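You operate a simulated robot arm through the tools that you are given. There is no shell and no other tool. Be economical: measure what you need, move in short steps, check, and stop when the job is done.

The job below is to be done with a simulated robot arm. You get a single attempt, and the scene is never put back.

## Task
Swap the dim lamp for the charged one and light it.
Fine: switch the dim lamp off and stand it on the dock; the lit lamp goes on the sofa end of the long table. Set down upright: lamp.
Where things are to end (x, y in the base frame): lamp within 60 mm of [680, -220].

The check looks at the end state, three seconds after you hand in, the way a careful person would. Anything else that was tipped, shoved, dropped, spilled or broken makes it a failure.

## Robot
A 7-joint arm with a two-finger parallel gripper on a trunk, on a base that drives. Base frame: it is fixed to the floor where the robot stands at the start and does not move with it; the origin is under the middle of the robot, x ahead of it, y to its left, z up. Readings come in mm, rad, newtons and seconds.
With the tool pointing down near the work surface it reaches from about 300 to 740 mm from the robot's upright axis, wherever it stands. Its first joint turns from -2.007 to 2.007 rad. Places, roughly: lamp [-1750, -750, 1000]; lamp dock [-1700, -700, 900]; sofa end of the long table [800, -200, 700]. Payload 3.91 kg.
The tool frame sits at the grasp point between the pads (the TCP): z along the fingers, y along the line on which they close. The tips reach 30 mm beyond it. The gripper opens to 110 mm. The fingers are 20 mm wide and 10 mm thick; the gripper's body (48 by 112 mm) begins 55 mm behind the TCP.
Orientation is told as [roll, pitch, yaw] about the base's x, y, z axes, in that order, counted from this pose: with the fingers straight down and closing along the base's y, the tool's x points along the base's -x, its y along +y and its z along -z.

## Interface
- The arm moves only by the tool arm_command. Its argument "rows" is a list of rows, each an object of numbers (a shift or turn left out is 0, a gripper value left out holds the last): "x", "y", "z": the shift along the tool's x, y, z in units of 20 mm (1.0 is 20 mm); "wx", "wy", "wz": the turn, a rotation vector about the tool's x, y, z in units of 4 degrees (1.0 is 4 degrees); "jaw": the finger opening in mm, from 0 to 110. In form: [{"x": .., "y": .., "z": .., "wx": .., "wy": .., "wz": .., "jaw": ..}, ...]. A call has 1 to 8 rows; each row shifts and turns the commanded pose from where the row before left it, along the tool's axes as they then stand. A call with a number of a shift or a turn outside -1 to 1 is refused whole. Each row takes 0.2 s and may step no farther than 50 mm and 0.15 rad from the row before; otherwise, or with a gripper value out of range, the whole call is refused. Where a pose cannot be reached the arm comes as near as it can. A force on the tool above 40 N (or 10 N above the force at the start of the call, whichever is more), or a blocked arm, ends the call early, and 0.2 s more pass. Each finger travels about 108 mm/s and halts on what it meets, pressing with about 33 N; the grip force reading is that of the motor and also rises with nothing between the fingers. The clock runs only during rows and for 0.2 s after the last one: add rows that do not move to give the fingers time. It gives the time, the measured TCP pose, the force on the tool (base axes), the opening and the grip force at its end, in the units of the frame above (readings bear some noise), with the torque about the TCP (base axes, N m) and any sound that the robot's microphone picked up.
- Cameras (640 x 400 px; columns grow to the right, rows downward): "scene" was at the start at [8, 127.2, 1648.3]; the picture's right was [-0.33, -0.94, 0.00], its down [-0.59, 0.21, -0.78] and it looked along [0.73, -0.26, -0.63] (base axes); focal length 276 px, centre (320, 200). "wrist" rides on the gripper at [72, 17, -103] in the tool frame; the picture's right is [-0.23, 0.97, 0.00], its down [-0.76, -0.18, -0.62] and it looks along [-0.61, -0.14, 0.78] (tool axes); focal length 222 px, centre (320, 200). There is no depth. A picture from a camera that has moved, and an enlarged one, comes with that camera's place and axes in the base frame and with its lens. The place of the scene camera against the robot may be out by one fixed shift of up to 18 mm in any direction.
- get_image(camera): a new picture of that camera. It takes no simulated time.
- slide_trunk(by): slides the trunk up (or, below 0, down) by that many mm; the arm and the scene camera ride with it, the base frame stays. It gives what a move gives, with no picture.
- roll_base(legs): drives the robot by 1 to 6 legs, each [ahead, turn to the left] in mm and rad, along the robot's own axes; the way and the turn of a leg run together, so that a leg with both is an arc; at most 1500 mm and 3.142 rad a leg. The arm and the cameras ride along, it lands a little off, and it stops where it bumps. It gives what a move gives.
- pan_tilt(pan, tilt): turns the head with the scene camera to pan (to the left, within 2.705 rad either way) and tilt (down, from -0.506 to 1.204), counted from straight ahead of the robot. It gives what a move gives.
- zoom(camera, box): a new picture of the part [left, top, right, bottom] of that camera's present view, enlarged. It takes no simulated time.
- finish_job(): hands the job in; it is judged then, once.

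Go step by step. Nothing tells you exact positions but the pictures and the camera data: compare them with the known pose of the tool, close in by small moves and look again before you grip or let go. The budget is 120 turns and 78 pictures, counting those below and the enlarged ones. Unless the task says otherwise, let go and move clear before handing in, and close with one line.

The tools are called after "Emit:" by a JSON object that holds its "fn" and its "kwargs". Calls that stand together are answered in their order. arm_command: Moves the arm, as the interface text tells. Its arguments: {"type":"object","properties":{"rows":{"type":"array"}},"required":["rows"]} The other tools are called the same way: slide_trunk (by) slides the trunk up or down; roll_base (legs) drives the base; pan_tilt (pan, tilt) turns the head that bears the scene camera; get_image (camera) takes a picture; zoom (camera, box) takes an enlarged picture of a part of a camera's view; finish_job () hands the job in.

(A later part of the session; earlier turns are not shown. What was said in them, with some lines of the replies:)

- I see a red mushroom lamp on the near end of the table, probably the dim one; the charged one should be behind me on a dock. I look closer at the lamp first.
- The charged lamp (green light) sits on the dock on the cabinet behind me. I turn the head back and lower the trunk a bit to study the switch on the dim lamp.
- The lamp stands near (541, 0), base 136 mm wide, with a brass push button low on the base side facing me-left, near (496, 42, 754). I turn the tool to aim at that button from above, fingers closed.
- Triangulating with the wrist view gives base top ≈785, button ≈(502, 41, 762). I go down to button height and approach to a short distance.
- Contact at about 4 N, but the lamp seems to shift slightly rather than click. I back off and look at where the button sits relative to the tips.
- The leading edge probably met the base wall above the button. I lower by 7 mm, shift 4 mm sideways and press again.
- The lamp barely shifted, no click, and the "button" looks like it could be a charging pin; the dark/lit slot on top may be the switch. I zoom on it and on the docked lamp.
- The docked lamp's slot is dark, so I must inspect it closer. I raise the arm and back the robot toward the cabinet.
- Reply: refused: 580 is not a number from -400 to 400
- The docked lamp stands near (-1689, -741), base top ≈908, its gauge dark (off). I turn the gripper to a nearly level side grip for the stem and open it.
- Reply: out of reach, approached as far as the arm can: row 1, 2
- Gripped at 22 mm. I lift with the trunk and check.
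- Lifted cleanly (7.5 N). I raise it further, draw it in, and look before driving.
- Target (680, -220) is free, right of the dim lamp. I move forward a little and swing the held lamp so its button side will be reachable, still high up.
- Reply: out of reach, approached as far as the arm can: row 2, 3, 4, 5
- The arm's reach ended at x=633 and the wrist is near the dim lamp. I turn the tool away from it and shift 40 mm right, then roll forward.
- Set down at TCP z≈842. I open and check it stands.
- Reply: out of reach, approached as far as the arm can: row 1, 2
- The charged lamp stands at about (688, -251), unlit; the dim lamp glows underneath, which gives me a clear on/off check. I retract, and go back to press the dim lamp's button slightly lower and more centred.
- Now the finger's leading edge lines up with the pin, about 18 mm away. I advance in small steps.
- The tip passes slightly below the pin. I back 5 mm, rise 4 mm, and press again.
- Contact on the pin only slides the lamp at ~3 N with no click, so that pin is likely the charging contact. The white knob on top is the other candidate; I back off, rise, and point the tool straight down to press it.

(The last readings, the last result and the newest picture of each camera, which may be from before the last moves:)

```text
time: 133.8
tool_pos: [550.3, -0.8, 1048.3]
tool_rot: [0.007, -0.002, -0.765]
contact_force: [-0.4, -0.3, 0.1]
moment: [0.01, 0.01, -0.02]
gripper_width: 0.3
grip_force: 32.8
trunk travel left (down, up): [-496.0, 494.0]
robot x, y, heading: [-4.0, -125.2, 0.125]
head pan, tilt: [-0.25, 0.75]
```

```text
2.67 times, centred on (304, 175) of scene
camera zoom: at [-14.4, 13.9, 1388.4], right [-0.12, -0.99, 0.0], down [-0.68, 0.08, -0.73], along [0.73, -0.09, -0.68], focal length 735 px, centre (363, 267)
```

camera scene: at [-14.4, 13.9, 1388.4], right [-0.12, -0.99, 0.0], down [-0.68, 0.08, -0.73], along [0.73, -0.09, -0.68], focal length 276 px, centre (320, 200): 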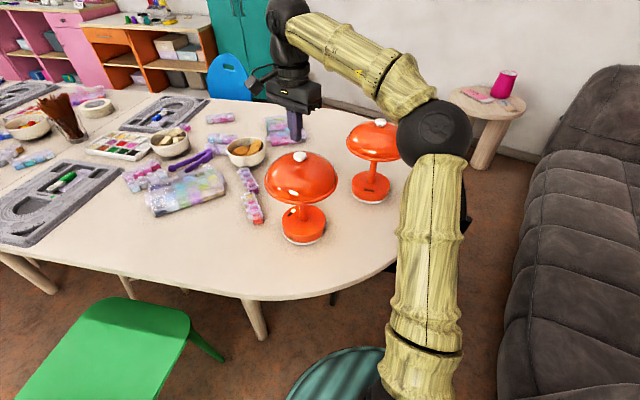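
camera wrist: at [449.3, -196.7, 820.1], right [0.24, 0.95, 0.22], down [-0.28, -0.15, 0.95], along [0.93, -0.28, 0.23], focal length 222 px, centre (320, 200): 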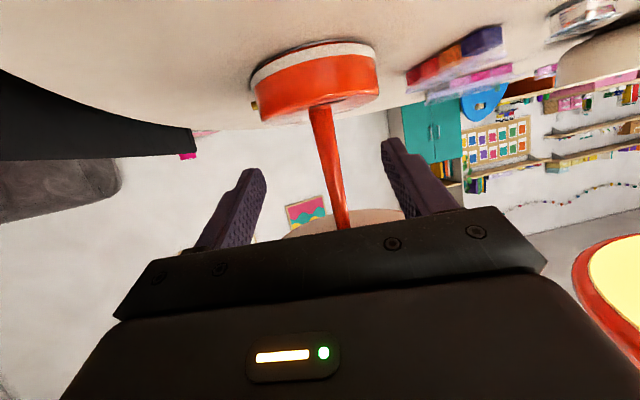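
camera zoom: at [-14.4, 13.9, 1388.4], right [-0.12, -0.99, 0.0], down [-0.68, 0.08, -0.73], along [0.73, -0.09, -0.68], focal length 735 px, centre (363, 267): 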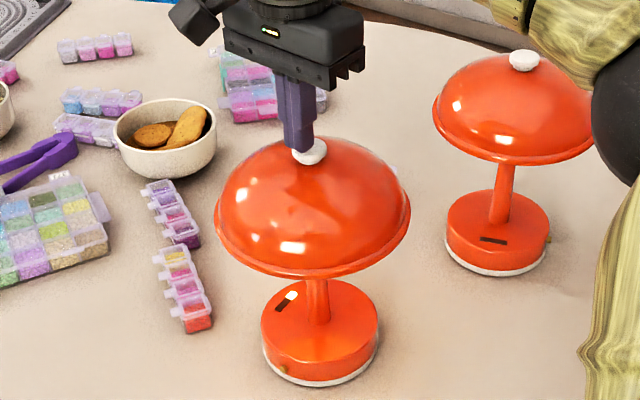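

Emit:
{"fn": "arm_command", "kwargs": {"rows": [{"y": -0.29, "x": -0.277}, {"z": 0.4}, {}]}}

Emit:
{"fn": "arm_command", "kwargs": {"rows": [{"z": 0.15}, {"z": 0.15}, {"z": 0.1}]}}

Emit:
{"fn": "arm_command", "kwargs": {"rows": [{"z": 0.1}, {"z": 0.1}]}}

```text
time: 134.6
tool_pos: [553.0, -8.9, 1040.5]
tool_rot: [0.007, 0.0, -0.766]
contact_force: [-0.6, -0.2, 1.3]
moment: [0.03, 0.01, 0.0]
gripper_width: 0.0
grip_force: 32.6
trunk travel left (down, up): [-496.0, 494.0]
robot x, y, heading: [-7.5, -122.1, 0.127]
head pan, tilt: [-0.25, 0.75]
```

```text
time: 135.4
tool_pos: [551.0, -9.1, 1033.6]
tool_rot: [0.008, -0.001, -0.766]
contact_force: [4.9, -2.1, 13.3]
moment: [-0.14, -0.23, 0.0]
gripper_width: 0.0
grip_force: 32.5
trunk travel left (down, up): [-496.0, 494.0]
robot x, y, heading: [-8.6, -125.0, 0.126]
head pan, tilt: [-0.25, 0.75]
heard: click
```

```text
time: 136.0
tool_pos: [549.8, -8.9, 1030.2]
tool_rot: [0.013, -0.004, -0.765]
contact_force: [8.5, 1.0, 32.4]
moment: [-0.2, -0.48, 0.06]
gripper_width: 0.0
grip_force: 33.5
trunk travel left (down, up): [-496.0, 494.0]
robot x, y, heading: [-9.1, -120.9, 0.127]
head pan, tilt: [-0.25, 0.75]
```

A click: the knob is the switch. I rise right away and check the gauge.

Emit:
{"fn": "arm_command", "kwargs": {"rows": [{"z": -0.5}, {"z": -1}, {"z": -1}, {}]}}

Emit:
{"fn": "zoom", "kwargs": {"camera": "scene", "box": [240, 100, 400, 250]}}

```text
time: 137.0
tool_pos: [549.6, -9.6, 1077.6]
tool_rot: [0.005, -0.001, -0.764]
contact_force: [0.2, -0.2, 0.2]
moment: [0.04, 0.0, -0.02]
gripper_width: 0.1
grip_force: 32.8
trunk travel left (down, up): [-496.0, 494.0]
robot x, y, heading: [-4.2, -125.7, 0.131]
head pan, tilt: [-0.25, 0.75]
```

```text
2.67 times, centred on (320, 175) of scene
camera zoom: at [-14.5, 14.0, 1388.3], right [-0.12, -0.99, 0.0], down [-0.68, 0.08, -0.73], along [0.73, -0.09, -0.68], focal length 735 px, centre (320, 267)
```

zoom: 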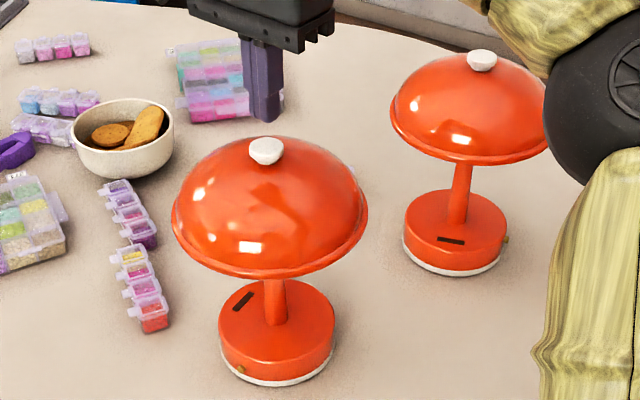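

The dim lamp is off. The charged lamp's knob is near (695, -251); I swing the base so the tool comes above it.

Emit:
{"fn": "roll_base", "kwargs": {"legs": [[0, -0.366]]}}

Emit:
{"fn": "roll_base", "kwargs": {"legs": [[138, 0]]}}

Emit:
{"fn": "zoom", "kwargs": {"camera": "scene", "box": [240, 80, 400, 230]}}

```text
time: 138.5
tool_pos: [554.1, -213.1, 1078.8]
tool_rot: [0.007, -0.001, -1.125]
contact_force: [-0.3, 1.6, 0.1]
moment: [0.0, -0.01, -0.02]
gripper_width: 0.0
grip_force: 33.2
trunk travel left (down, up): [-496.0, 494.0]
robot x, y, heading: [-8.3, -121.7, -0.237]
head pan, tilt: [-0.25, 0.75]
```

```text
time: 139.8
tool_pos: [690.1, -245.2, 1077.8]
tool_rot: [0.009, 0.0, -1.127]
contact_force: [0.2, -0.1, -0.3]
moment: [-0.03, -0.02, 0.01]
gripper_width: 0.1
grip_force: 33.0
trunk travel left (down, up): [-496.0, 494.0]
robot x, y, heading: [128.6, -155.1, -0.231]
head pan, tilt: [-0.25, 0.75]
```

```text
2.67 times, centred on (320, 155) of scene
camera zoom: at [167.3, -28.3, 1388.3], right [-0.47, -0.89, 0.0], down [-0.6, 0.32, -0.73], along [0.65, -0.34, -0.68], focal length 735 px, centre (320, 320)
```

zoom: 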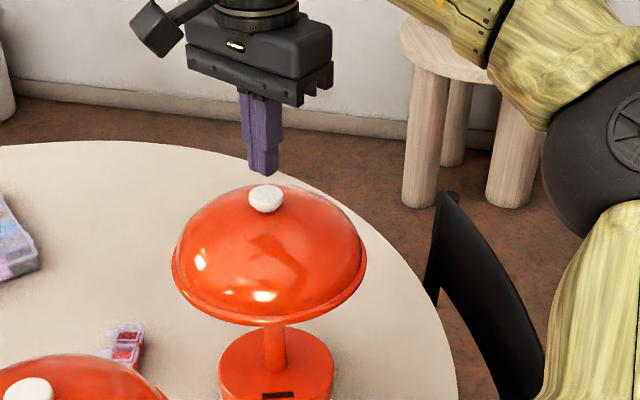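

Emit:
{"fn": "arm_command", "kwargs": {"rows": [{"x": -0.42, "y": 0.3}, {"z": 0.9}, {"z": 0.8}, {}]}}

Emit:
{"fn": "arm_command", "kwargs": {"rows": [{"z": 0.1}, {"z": 0.1}]}}

```text
time: 140.8
tool_pos: [698.6, -249.6, 1045.5]
tool_rot: [0.007, 0.0, -1.125]
contact_force: [0.0, 0.0, -0.4]
moment: [-0.01, 0.02, 0.01]
gripper_width: 0.0
grip_force: 32.7
trunk travel left (down, up): [-496.0, 494.0]
robot x, y, heading: [128.5, -152.0, -0.24]
head pan, tilt: [-0.25, 0.75]
```

```text
time: 141.4
tool_pos: [697.6, -248.8, 1040.2]
tool_rot: [0.007, 0.0, -1.125]
contact_force: [-0.2, -0.5, 0.3]
moment: [-0.02, -0.01, -0.01]
gripper_width: 0.0
grip_force: 33.3
trunk travel left (down, up): [-496.0, 494.0]
robot x, y, heading: [127.9, -155.2, -0.238]
head pan, tilt: [-0.25, 0.75]
```

Emit:
{"fn": "arm_command", "kwargs": {"rows": [{"z": 0.1}]}}

Emit:
{"fn": "arm_command", "kwargs": {"rows": [{"z": 0.08}]}}

Emit:
{"fn": "arm_command", "kwargs": {"rows": [{"z": 0.06}]}}

```text
time: 141.8
tool_pos: [697.8, -249.3, 1038.6]
tool_rot: [0.008, 0.001, -1.125]
contact_force: [-0.5, 0.3, 1.7]
moment: [-0.03, 0.03, -0.01]
gripper_width: 0.4
grip_force: 33.5
trunk travel left (down, up): [-496.0, 494.0]
robot x, y, heading: [126.4, -158.0, -0.234]
head pan, tilt: [-0.25, 0.75]
```

```text
time: 142.2
tool_pos: [697.5, -249.5, 1037.8]
tool_rot: [0.008, -0.002, -1.123]
contact_force: [-0.3, 1.7, 3.5]
moment: [0.01, 0.01, 0.01]
gripper_width: 0.1
grip_force: 33.0
trunk travel left (down, up): [-496.0, 494.0]
robot x, y, heading: [126.8, -156.3, -0.236]
head pan, tilt: [-0.25, 0.75]
heard: click
```

```text
time: 142.7
tool_pos: [698.2, -249.2, 1037.0]
tool_rot: [0.007, 0.0, -1.124]
contact_force: [-0.2, 0.0, 2.9]
moment: [-0.02, -0.01, 0.01]
gripper_width: 0.0
grip_force: 33.5
trunk travel left (down, up): [-496.0, 494.0]
robot x, y, heading: [131.2, -154.1, -0.235]
head pan, tilt: [-0.25, 0.75]
```

Clicked once. I rise and verify the gauge lights.

Emit:
{"fn": "arm_command", "kwargs": {"rows": [{"z": -0.5}, {"z": -1}, {"z": -1}, {"z": -1}, {}]}}

Emit:
{"fn": "zoom", "kwargs": {"camera": "scene", "box": [200, 100, 400, 290]}}

```text
time: 143.8
tool_pos: [697.9, -251.2, 1106.9]
tool_rot: [0.006, -0.001, -1.123]
contact_force: [0.6, 0.0, -0.2]
moment: [0.0, 0.04, 0.01]
gripper_width: 0.0
grip_force: 33.4
trunk travel left (down, up): [-496.0, 494.0]
robot x, y, heading: [129.8, -154.5, -0.234]
head pan, tilt: [-0.25, 0.75]
```

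```text
2.11 times, centred on (300, 195) of scene
camera zoom: at [166.8, -28.0, 1388.3], right [-0.47, -0.89, 0.0], down [-0.6, 0.32, -0.73], along [0.65, -0.34, -0.68], focal length 580 px, centre (362, 210)
```

zoom: 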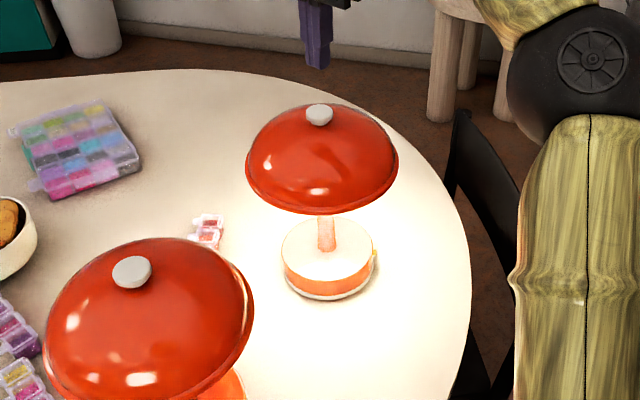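

The charged lamp is brightly lit and stands about 35 mm from the target point. Now I back up and set the tool level again to take the dim lamp by its stem.

Emit:
{"fn": "slide_trunk", "kwargs": {"by": 60}}

Emit:
{"fn": "roll_base", "kwargs": {"legs": [[-150, 0], [0, 0.489]]}}

Emit:
{"fn": "arm_command", "kwargs": {"rows": [{"wz": -1, "jaw": 80}, {"wz": -1}, {"wz": -1}, {"wz": -1}, {"wz": -1}, {"wz": -1}, {"wz": -1}, {"wz": -1}]}}

Emit:
{"fn": "arm_command", "kwargs": {"rows": [{"wz": -1}, {"wz": -1}, {"wz": -1}, {"wz": -1}, {"wz": -1}, {"wz": -1}, {"wz": -1}, {"wz": -1}]}}

Emit:
{"fn": "arm_command", "kwargs": {"rows": [{"wz": -1}, {"wz": -0.7}, {"wy": -1}, {"wy": -1}, {"wy": -1}, {"wy": -1}, {"wy": -1}, {"wy": -1}]}}

Emit:
{"fn": "arm_command", "kwargs": {"rows": [{"wy": -1}, {"wy": -1}, {"wy": -1}, {"wy": -1}, {"wy": -1}, {"wy": -1}, {"wy": -1}, {"wy": -1}]}}

```text
time: 144.8
tool_pos: [698.2, -250.5, 1166.0]
tool_rot: [0.007, 0.001, -1.126]
contact_force: [0.2, -0.1, 0.2]
moment: [-0.01, 0.0, -0.03]
gripper_width: 0.1
grip_force: 33.0
trunk travel left (down, up): [-556.0, 434.0]
robot x, y, heading: [126.3, -158.3, -0.236]
head pan, tilt: [-0.25, 0.75]
```

```text
time: 147.6
tool_pos: [531.8, 64.1, 1165.5]
tool_rot: [0.008, 0.001, -0.633]
contact_force: [0.1, 0.7, -0.5]
moment: [0.02, -0.02, 0.02]
gripper_width: 0.0
grip_force: 33.3
trunk travel left (down, up): [-556.0, 434.0]
robot x, y, heading: [-13.0, -117.1, 0.255]
head pan, tilt: [-0.25, 0.75]
```

```text
time: 149.4
tool_pos: [530.9, 65.0, 1165.2]
tool_rot: [0.004, -0.005, -0.073]
contact_force: [0.3, -1.2, -1.4]
moment: [-0.01, -0.01, -0.01]
gripper_width: 79.9
grip_force: 0.1
trunk travel left (down, up): [-556.0, 434.0]
robot x, y, heading: [-13.4, -120.7, 0.262]
head pan, tilt: [-0.25, 0.75]
```

```text
time: 151.2
tool_pos: [531.6, 62.8, 1166.8]
tool_rot: [0.003, -0.004, 0.485]
contact_force: [0.2, -0.6, 0.6]
moment: [-0.02, 0.0, -0.01]
gripper_width: 80.1
grip_force: 0.0
trunk travel left (down, up): [-556.0, 434.0]
robot x, y, heading: [-13.4, -120.3, 0.256]
head pan, tilt: [-0.25, 0.75]
```

```text
time: 153.0
tool_pos: [532.0, 63.7, 1164.9]
tool_rot: [0.001, -0.426, 0.602]
contact_force: [0.4, -1.0, -0.2]
moment: [-0.03, -0.01, 0.01]
gripper_width: 80.1
grip_force: 0.2
trunk travel left (down, up): [-556.0, 434.0]
robot x, y, heading: [-13.0, -119.9, 0.258]
head pan, tilt: [-0.25, 0.75]
```

```text
time: 154.8
tool_pos: [532.0, 63.6, 1165.8]
tool_rot: [0.003, -0.985, 0.601]
contact_force: [-0.8, -0.3, -0.4]
moment: [0.03, 0.0, 0.01]
gripper_width: 79.9
grip_force: 0.0
trunk travel left (down, up): [-556.0, 434.0]
robot x, y, heading: [-15.0, -122.4, 0.254]
head pan, tilt: [-0.25, 0.75]
```

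Emit:
{"fn": "arm_command", "kwargs": {"rows": [{"wy": -1}, {"wy": -1}, {"wy": -0.4}, {"z": -0.914, "x": 0.407, "y": -0.41}, {"z": -0.914, "x": 0.407, "y": -0.41}, {"z": -0.914, "x": 0.407, "y": -0.41}, {"z": -0.914, "x": 0.407, "y": -0.41}]}}

Emit:
{"fn": "arm_command", "kwargs": {"rows": [{"z": -0.914, "x": 0.407, "y": -0.41}, {"z": -0.914, "x": 0.407, "y": -0.41}, {"z": -0.914, "x": 0.407, "y": -0.41}, {"z": -0.914, "x": 0.407, "y": -0.41}, {"z": -0.5, "x": 0.22, "y": -0.26}, {}]}}

```text
time: 156.4
tool_pos: [483.2, -9.1, 1166.9]
tool_rot: [0.005, -1.151, 0.599]
contact_force: [0.1, -0.3, -0.3]
moment: [0.01, 0.01, 0.02]
gripper_width: 80.2
grip_force: 0.0
trunk travel left (down, up): [-556.0, 434.0]
robot x, y, heading: [-19.0, -119.4, 0.258]
head pan, tilt: [-0.25, 0.75]
```

```text
time: 157.8
tool_pos: [428.9, -92.1, 1166.0]
tool_rot: [0.003, -1.153, 0.599]
contact_force: [-1.1, -0.4, 0.0]
moment: [0.03, 0.01, -0.02]
gripper_width: 80.1
grip_force: 0.0
trunk travel left (down, up): [-556.0, 434.0]
robot x, y, heading: [-16.4, -116.5, 0.261]
head pan, tilt: [-0.25, 0.75]
```

Emit:
{"fn": "slide_trunk", "kwargs": {"by": -200}}

Emit:
{"fn": "get_image", "kwargs": {"camera": "scene"}}

```text
time: 160.0
tool_pos: [428.1, -92.0, 966.4]
tool_rot: [0.006, -1.152, 0.598]
contact_force: [0.2, -0.5, 0.1]
moment: [0.03, 0.01, -0.02]
gripper_width: 80.0
grip_force: 0.1
trunk travel left (down, up): [-356.0, 634.0]
robot x, y, heading: [-14.2, -121.4, 0.265]
head pan, tilt: [-0.25, 0.75]
```

```text
10 pictures are left
camera scene: at [-42.2, 15.8, 1248.4], right [0.01, -1.0, 0.0], down [-0.68, -0.01, -0.73], along [0.73, 0.01, -0.68], focal length 276 px, centre (320, 200)
```

scene: 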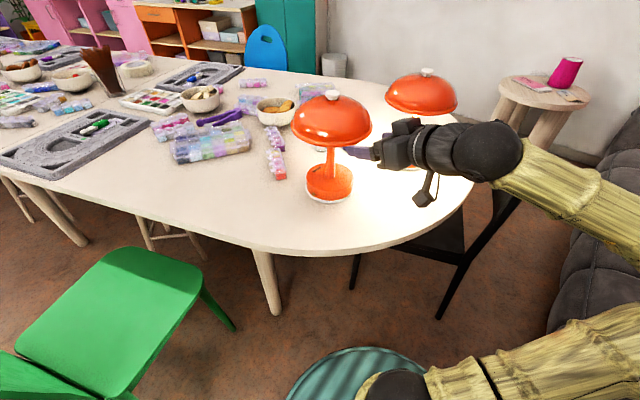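

Emit:
{"fn": "slide_trunk", "kwargs": {"by": -122}}

Emit:
{"fn": "get_image", "kwargs": {"camera": "wrist"}}

```text
time: 161.5
tool_pos: [429.6, -91.8, 845.2]
tool_rot: [0.008, -1.152, 0.6]
contact_force: [0.2, 0.5, -0.4]
moment: [0.02, -0.03, -0.01]
gripper_width: 79.9
grip_force: 0.1
trunk travel left (down, up): [-234.0, 756.0]
robot x, y, heading: [-17.7, -118.1, 0.258]
head pan, tilt: [-0.25, 0.75]
```

```text
9 pictures are left
camera wrist: at [316.8, -147.7, 820.3], right [-0.47, 0.85, 0.21], down [-0.11, -0.29, 0.95], along [0.87, 0.43, 0.24], focal length 222 px, centre (320, 200)
```

wrist: 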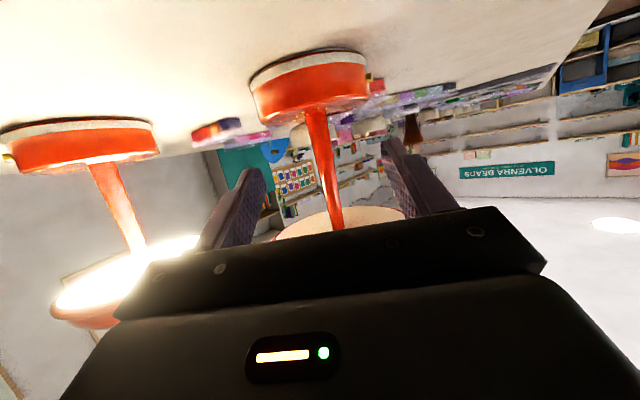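

Emit:
{"fn": "arm_command", "kwargs": {"rows": [{"y": -0.15}, {"z": 0.914, "x": -0.407}, {"z": 0.914, "x": -0.407}, {"z": 0.914, "x": -0.407}, {"z": 0.914, "x": -0.407}, {"z": 0.914, "x": -0.407}, {}]}}

Emit:
{"fn": "get_image", "kwargs": {"camera": "wrist"}}

```text
time: 163.1
tool_pos: [513.7, -38.0, 844.2]
tool_rot: [0.007, -1.151, 0.597]
contact_force: [-0.4, -0.8, -0.2]
moment: [0.01, 0.0, 0.03]
gripper_width: 79.9
grip_force: 0.1
trunk travel left (down, up): [-234.0, 756.0]
robot x, y, heading: [-12.7, -122.1, 0.257]
head pan, tilt: [-0.25, 0.75]
```

```text
8 pictures are left
camera wrist: at [401.2, -94.2, 820.3], right [-0.47, 0.85, 0.21], down [-0.11, -0.29, 0.95], along [0.87, 0.43, 0.24], focal length 222 px, centre (320, 200)
```

wrist: 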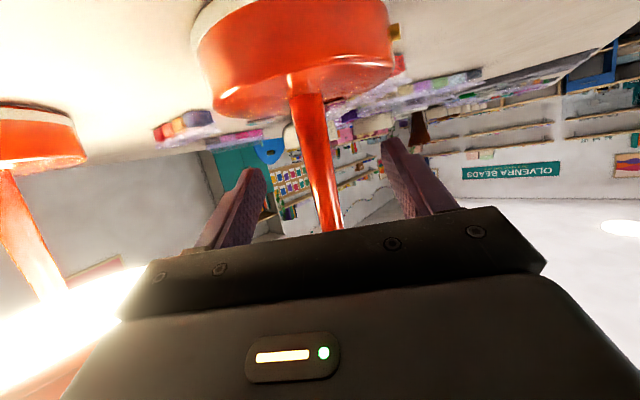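

Emit:
{"fn": "arm_command", "kwargs": {"rows": [{"z": 0.914, "x": -0.407}, {"z": 0.731, "x": -0.326}, {"jaw": 40}, {"jaw": 0}, {}, {}, {}]}}

Emit:
{"fn": "slide_trunk", "kwargs": {"by": 60}}

Emit:
{"fn": "get_image", "kwargs": {"camera": "scene"}}

```text
time: 164.7
tool_pos: [542.7, -18.9, 845.0]
tool_rot: [0.005, -1.152, 0.596]
contact_force: [2.1, -2.5, -0.1]
moment: [-0.11, -0.09, -0.07]
gripper_width: 22.1
grip_force: 33.6
trunk travel left (down, up): [-234.0, 756.0]
robot x, y, heading: [-15.3, -121.5, 0.258]
head pan, tilt: [-0.25, 0.75]
```

```text
time: 165.7
tool_pos: [544.2, -18.2, 903.7]
tool_rot: [0.006, -1.151, 0.597]
contact_force: [0.2, 0.0, -7.6]
moment: [-0.07, 0.16, -0.01]
gripper_width: 22.2
grip_force: 33.4
trunk travel left (down, up): [-294.0, 696.0]
robot x, y, heading: [-14.1, -118.4, 0.257]
head pan, tilt: [-0.25, 0.75]
```

```text
7 pictures are left
camera scene: at [-41.5, 15.9, 1186.3], right [0.01, -1.0, 0.0], down [-0.68, -0.01, -0.73], along [0.73, 0.01, -0.68], focal length 276 px, centre (320, 200)
```

scene: 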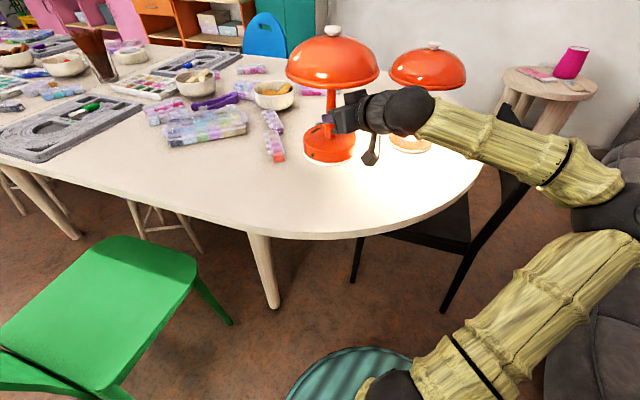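

Emit:
{"fn": "slide_trunk", "kwargs": {"by": 250}}

Emit:
{"fn": "arm_command", "kwargs": {"rows": [{"z": -0.914, "x": 0.407}, {"z": -0.914, "x": 0.407}, {"z": -0.914, "x": 0.407}, {"z": -0.914, "x": 0.407}, {"z": -0.914, "x": 0.407}, {"z": -0.914, "x": 0.407}, {}]}}

Emit:
{"fn": "roll_base", "kwargs": {"legs": [[-200, 0], [0, -0.228], [-900, 0]]}}

```text
time: 168.3
tool_pos: [543.2, -18.0, 1155.2]
tool_rot: [0.006, -1.151, 0.597]
contact_force: [0.9, -0.2, -7.2]
moment: [-0.11, 0.12, -0.02]
gripper_width: 22.1
grip_force: 33.1
trunk travel left (down, up): [-544.0, 446.0]
robot x, y, heading: [-20.1, -121.6, 0.26]
head pan, tilt: [-0.25, 0.75]
```

```text
time: 169.9
tool_pos: [444.8, -86.5, 1153.7]
tool_rot: [0.005, -1.151, 0.596]
contact_force: [0.0, -0.5, -6.9]
moment: [-0.09, 0.11, 0.01]
gripper_width: 22.2
grip_force: 33.0
trunk travel left (down, up): [-544.0, 446.0]
robot x, y, heading: [-17.5, -123.0, 0.254]
head pan, tilt: [-0.25, 0.75]
```

```text
time: 176.7
tool_pos: [-672.9, -267.8, 1153.8]
tool_rot: [0.006, -1.151, 0.35]
contact_force: [0.4, 0.7, -7.7]
moment: [-0.08, 0.13, 0.0]
gripper_width: 22.1
grip_force: 33.1
trunk travel left (down, up): [-544.0, 446.0]
robot x, y, heading: [-1124.9, -189.1, 0.01]
head pan, tilt: [-0.25, 0.75]
```

Emit:
{"fn": "roll_base", "kwargs": {"legs": [[0, -0.07], [-362, 0], [0, -0.88], [0, -0.895]]}}

Emit:
{"fn": "pan_tilt", "kwargs": {"pan": 0.0, "tilt": 0.8}}

Emit:
{"fn": "get_image", "kwargs": {"camera": "scene"}}

```text
time: 184.1
tool_pos: [-1684.7, -584.5, 1155.0]
tool_rot: [0.006, -1.151, -1.476]
contact_force: [-0.8, -0.7, -7.5]
moment: [0.18, 0.03, 0.0]
gripper_width: 22.2
grip_force: 33.1
trunk travel left (down, up): [-544.0, 446.0]
robot x, y, heading: [-1486.6, -168.2, -1.821]
head pan, tilt: [-0.25, 0.75]
```

```text
time: 184.8
tool_pos: [-1684.4, -583.9, 1154.6]
tool_rot: [0.005, -1.151, -1.476]
contact_force: [-0.1, 0.0, -8.0]
moment: [0.18, 0.05, -0.03]
gripper_width: 22.2
grip_force: 33.3
trunk travel left (down, up): [-544.0, 446.0]
robot x, y, heading: [-1491.9, -165.1, -1.816]
head pan, tilt: [0.0, 0.799]
```

```text
6 pictures are left
camera scene: at [-1360.7, -221.5, 1432.4], right [-0.97, 0.25, 0.0], down [0.18, 0.69, -0.7], along [-0.17, -0.68, -0.72], focal length 276 px, centre (320, 200)
```

scene: 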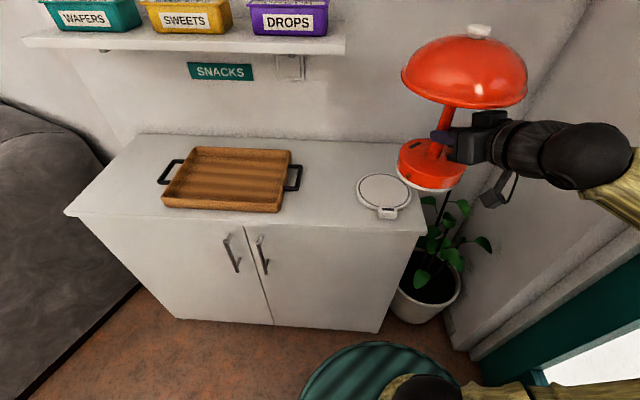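

Emit:
{"fn": "arm_command", "kwargs": {"rows": [{"z": 0.91, "x": -0.405, "y": -0.08}, {"z": 0.91, "x": -0.405, "y": -0.08}, {"z": 0.91, "x": -0.405}, {"z": 0.91, "x": -0.405}, {"z": 0.91, "x": -0.405}, {"z": 0.91, "x": -0.405}, {"z": 0.91, "x": -0.405}, {}]}}

Emit:
{"fn": "slide_trunk", "kwargs": {"by": -140}}

Emit:
{"fn": "zoom", "kwargs": {"camera": "scene", "box": [330, 20, 490, 200]}}

```text
time: 186.7
tool_pos: [-1673.1, -725.1, 1154.1]
tool_rot: [0.004, -1.15, -1.476]
contact_force: [0.0, -0.1, -8.2]
moment: [0.16, 0.01, 0.01]
gripper_width: 22.0
grip_force: 33.1
trunk travel left (down, up): [-544.0, 446.0]
robot x, y, heading: [-1491.8, -167.6, -1.82]
head pan, tilt: [0.0, 0.799]
```

```text
time: 188.3
tool_pos: [-1673.7, -725.0, 1014.0]
tool_rot: [0.005, -1.152, -1.476]
contact_force: [0.9, 0.0, -7.1]
moment: [0.18, 0.04, 0.04]
gripper_width: 21.9
grip_force: 33.3
trunk travel left (down, up): [-404.0, 586.0]
robot x, y, heading: [-1492.3, -172.2, -1.821]
head pan, tilt: [0.0, 0.799]
```

```text
2.22 times, centred on (410, 110) of scene
camera zoom: at [-1360.5, -221.5, 1292.4], right [-0.97, 0.25, 0.0], down [0.18, 0.7, -0.7], along [-0.17, -0.68, -0.72], focal length 612 px, centre (120, 400)
```

zoom: 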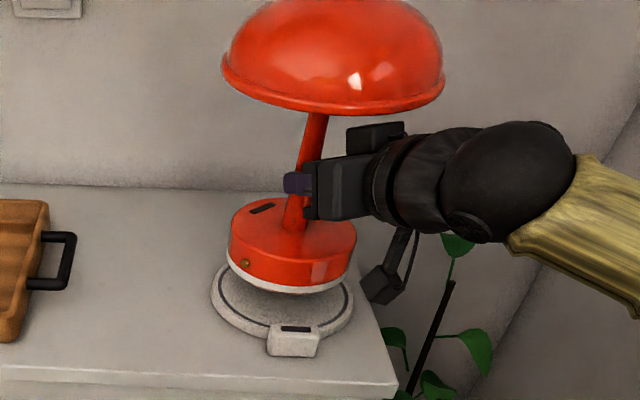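

Emit:
{"fn": "arm_command", "kwargs": {"rows": [{"z": -0.18, "x": 0.08, "y": 0.1}, {}]}}

Emit:
{"fn": "slide_trunk", "kwargs": {"by": -31}}

Emit:
{"fn": "slide_trunk", "kwargs": {"by": -4}}

Emit:
{"fn": "zoom", "kwargs": {"camera": "scene", "box": [330, 20, 490, 200]}}

```text
time: 188.9
tool_pos: [-1672.3, -721.3, 1014.8]
tool_rot: [0.006, -1.149, -1.478]
contact_force: [-0.2, 0.5, -6.9]
moment: [0.17, -0.02, -0.02]
gripper_width: 22.1
grip_force: 33.3
trunk travel left (down, up): [-404.0, 586.0]
robot x, y, heading: [-1490.7, -164.2, -1.822]
head pan, tilt: [0.0, 0.799]
```

```text
time: 189.7
tool_pos: [-1671.2, -721.3, 983.6]
tool_rot: [0.006, -1.15, -1.476]
contact_force: [1.2, 0.6, -7.4]
moment: [0.17, 0.03, 0.01]
gripper_width: 22.2
grip_force: 32.8
trunk travel left (down, up): [-373.0, 617.0]
robot x, y, heading: [-1490.9, -169.0, -1.821]
head pan, tilt: [0.0, 0.799]
```

```text
time: 190.2
tool_pos: [-1671.9, -720.3, 979.4]
tool_rot: [0.005, -1.15, -1.476]
contact_force: [0.3, -0.7, -7.6]
moment: [0.15, 0.01, 0.0]
gripper_width: 22.1
grip_force: 33.4
trunk travel left (down, up): [-369.0, 621.0]
robot x, y, heading: [-1490.1, -166.1, -1.822]
head pan, tilt: [0.0, 0.799]
```

```text
2.22 times, centred on (410, 110) of scene
camera zoom: at [-1360.5, -221.5, 1257.3], right [-0.97, 0.25, 0.0], down [0.18, 0.7, -0.7], along [-0.17, -0.68, -0.72], focal length 612 px, centre (120, 400)
```

zoom: 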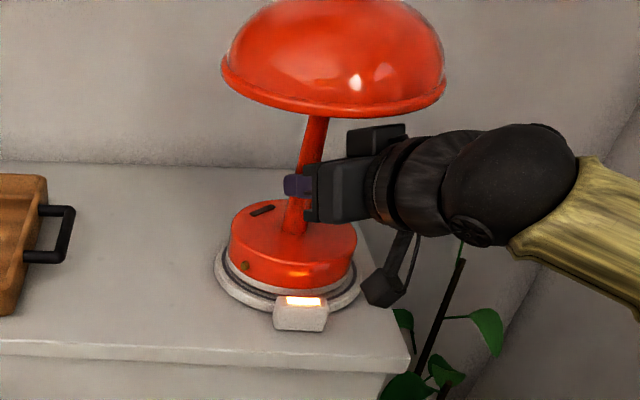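

The dock light turned amber (charging) and the lamp is centred. I lower the last millimetres until contact and release.

Emit:
{"fn": "slide_trunk", "kwargs": {"by": -2}}

Emit:
{"fn": "slide_trunk", "kwargs": {"by": -1.5}}

```text
time: 190.7
tool_pos: [-1672.3, -720.0, 977.5]
tool_rot: [0.004, -1.15, -1.475]
contact_force: [1.6, -1.2, -4.0]
moment: [-0.06, 0.19, 0.01]
gripper_width: 22.1
grip_force: 32.6
trunk travel left (down, up): [-367.0, 623.0]
robot x, y, heading: [-1488.2, -165.7, -1.822]
head pan, tilt: [0.0, 0.799]
```

```text
time: 191.2
tool_pos: [-1671.7, -719.4, 977.5]
tool_rot: [0.003, -1.154, -1.475]
contact_force: [-0.7, -3.2, 9.0]
moment: [0.45, 0.14, 0.01]
gripper_width: 22.1
grip_force: 33.3
trunk travel left (down, up): [-366.0, 624.0]
robot x, y, heading: [-1489.6, -164.3, -1.822]
head pan, tilt: [0.0, 0.799]
```

Emit:
{"fn": "arm_command", "kwargs": {"rows": [{"jaw": 40}, {"jaw": 80}, {}, {}]}}

Emit:
{"fn": "arm_command", "kwargs": {"rows": [{"z": -0.914, "x": 0.407}, {"z": -0.914, "x": 0.407}, {"z": -0.914, "x": 0.407}, {"z": -0.914, "x": 0.407}, {"z": -0.914, "x": 0.407}, {"z": -0.914, "x": 0.407}, {"z": -0.914, "x": 0.407}, {}]}}

Emit:
{"fn": "zoom", "kwargs": {"camera": "scene", "box": [330, 0, 490, 200]}}

```text
time: 192.2
tool_pos: [-1672.3, -719.5, 976.0]
tool_rot: [0.005, -1.151, -1.476]
contact_force: [0.0, -0.1, 0.9]
moment: [0.01, -0.03, -0.02]
gripper_width: 80.1
grip_force: 0.0
trunk travel left (down, up): [-366.0, 624.0]
robot x, y, heading: [-1492.3, -166.8, -1.817]
head pan, tilt: [0.0, 0.799]
```

```text
time: 194.0
tool_pos: [-1686.1, -581.3, 976.1]
tool_rot: [0.004, -1.151, -1.476]
contact_force: [-1.0, 0.1, 0.3]
moment: [-0.03, 0.01, -0.01]
gripper_width: 80.0
grip_force: 0.0
trunk travel left (down, up): [-366.0, 624.0]
robot x, y, heading: [-1489.9, -166.8, -1.819]
head pan, tilt: [0.0, 0.799]
```

```text
2.00 times, centred on (410, 100) of scene
camera zoom: at [-1360.4, -220.8, 1253.9], right [-0.97, 0.25, 0.0], down [0.18, 0.69, -0.7], along [-0.17, -0.68, -0.72], focal length 551 px, centre (140, 400)
```

zoom: 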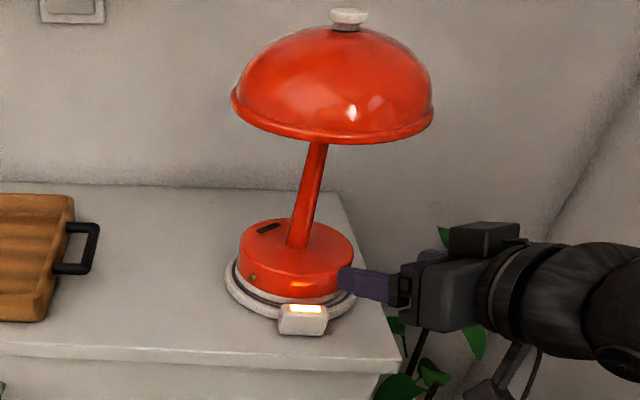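

The dim lamp stands off and charging on the dock. The charged lamp stands lit near (697, -250), and the gripper is clear.

Emit:
{"fn": "finish_job", "kwargs": {}}

```text
The job is handed in.
```

The lamps are swapped. The charged lamp is lit and upright on the sofa end of the table, about 35 mm from the target point by my estimate. The dim lamp is switched off and upright on the dock, and the dock light is amber. While looking for the switch I slid the dim lamp a few millimetres on the table before picking it up; I saw nothing else disturbed.
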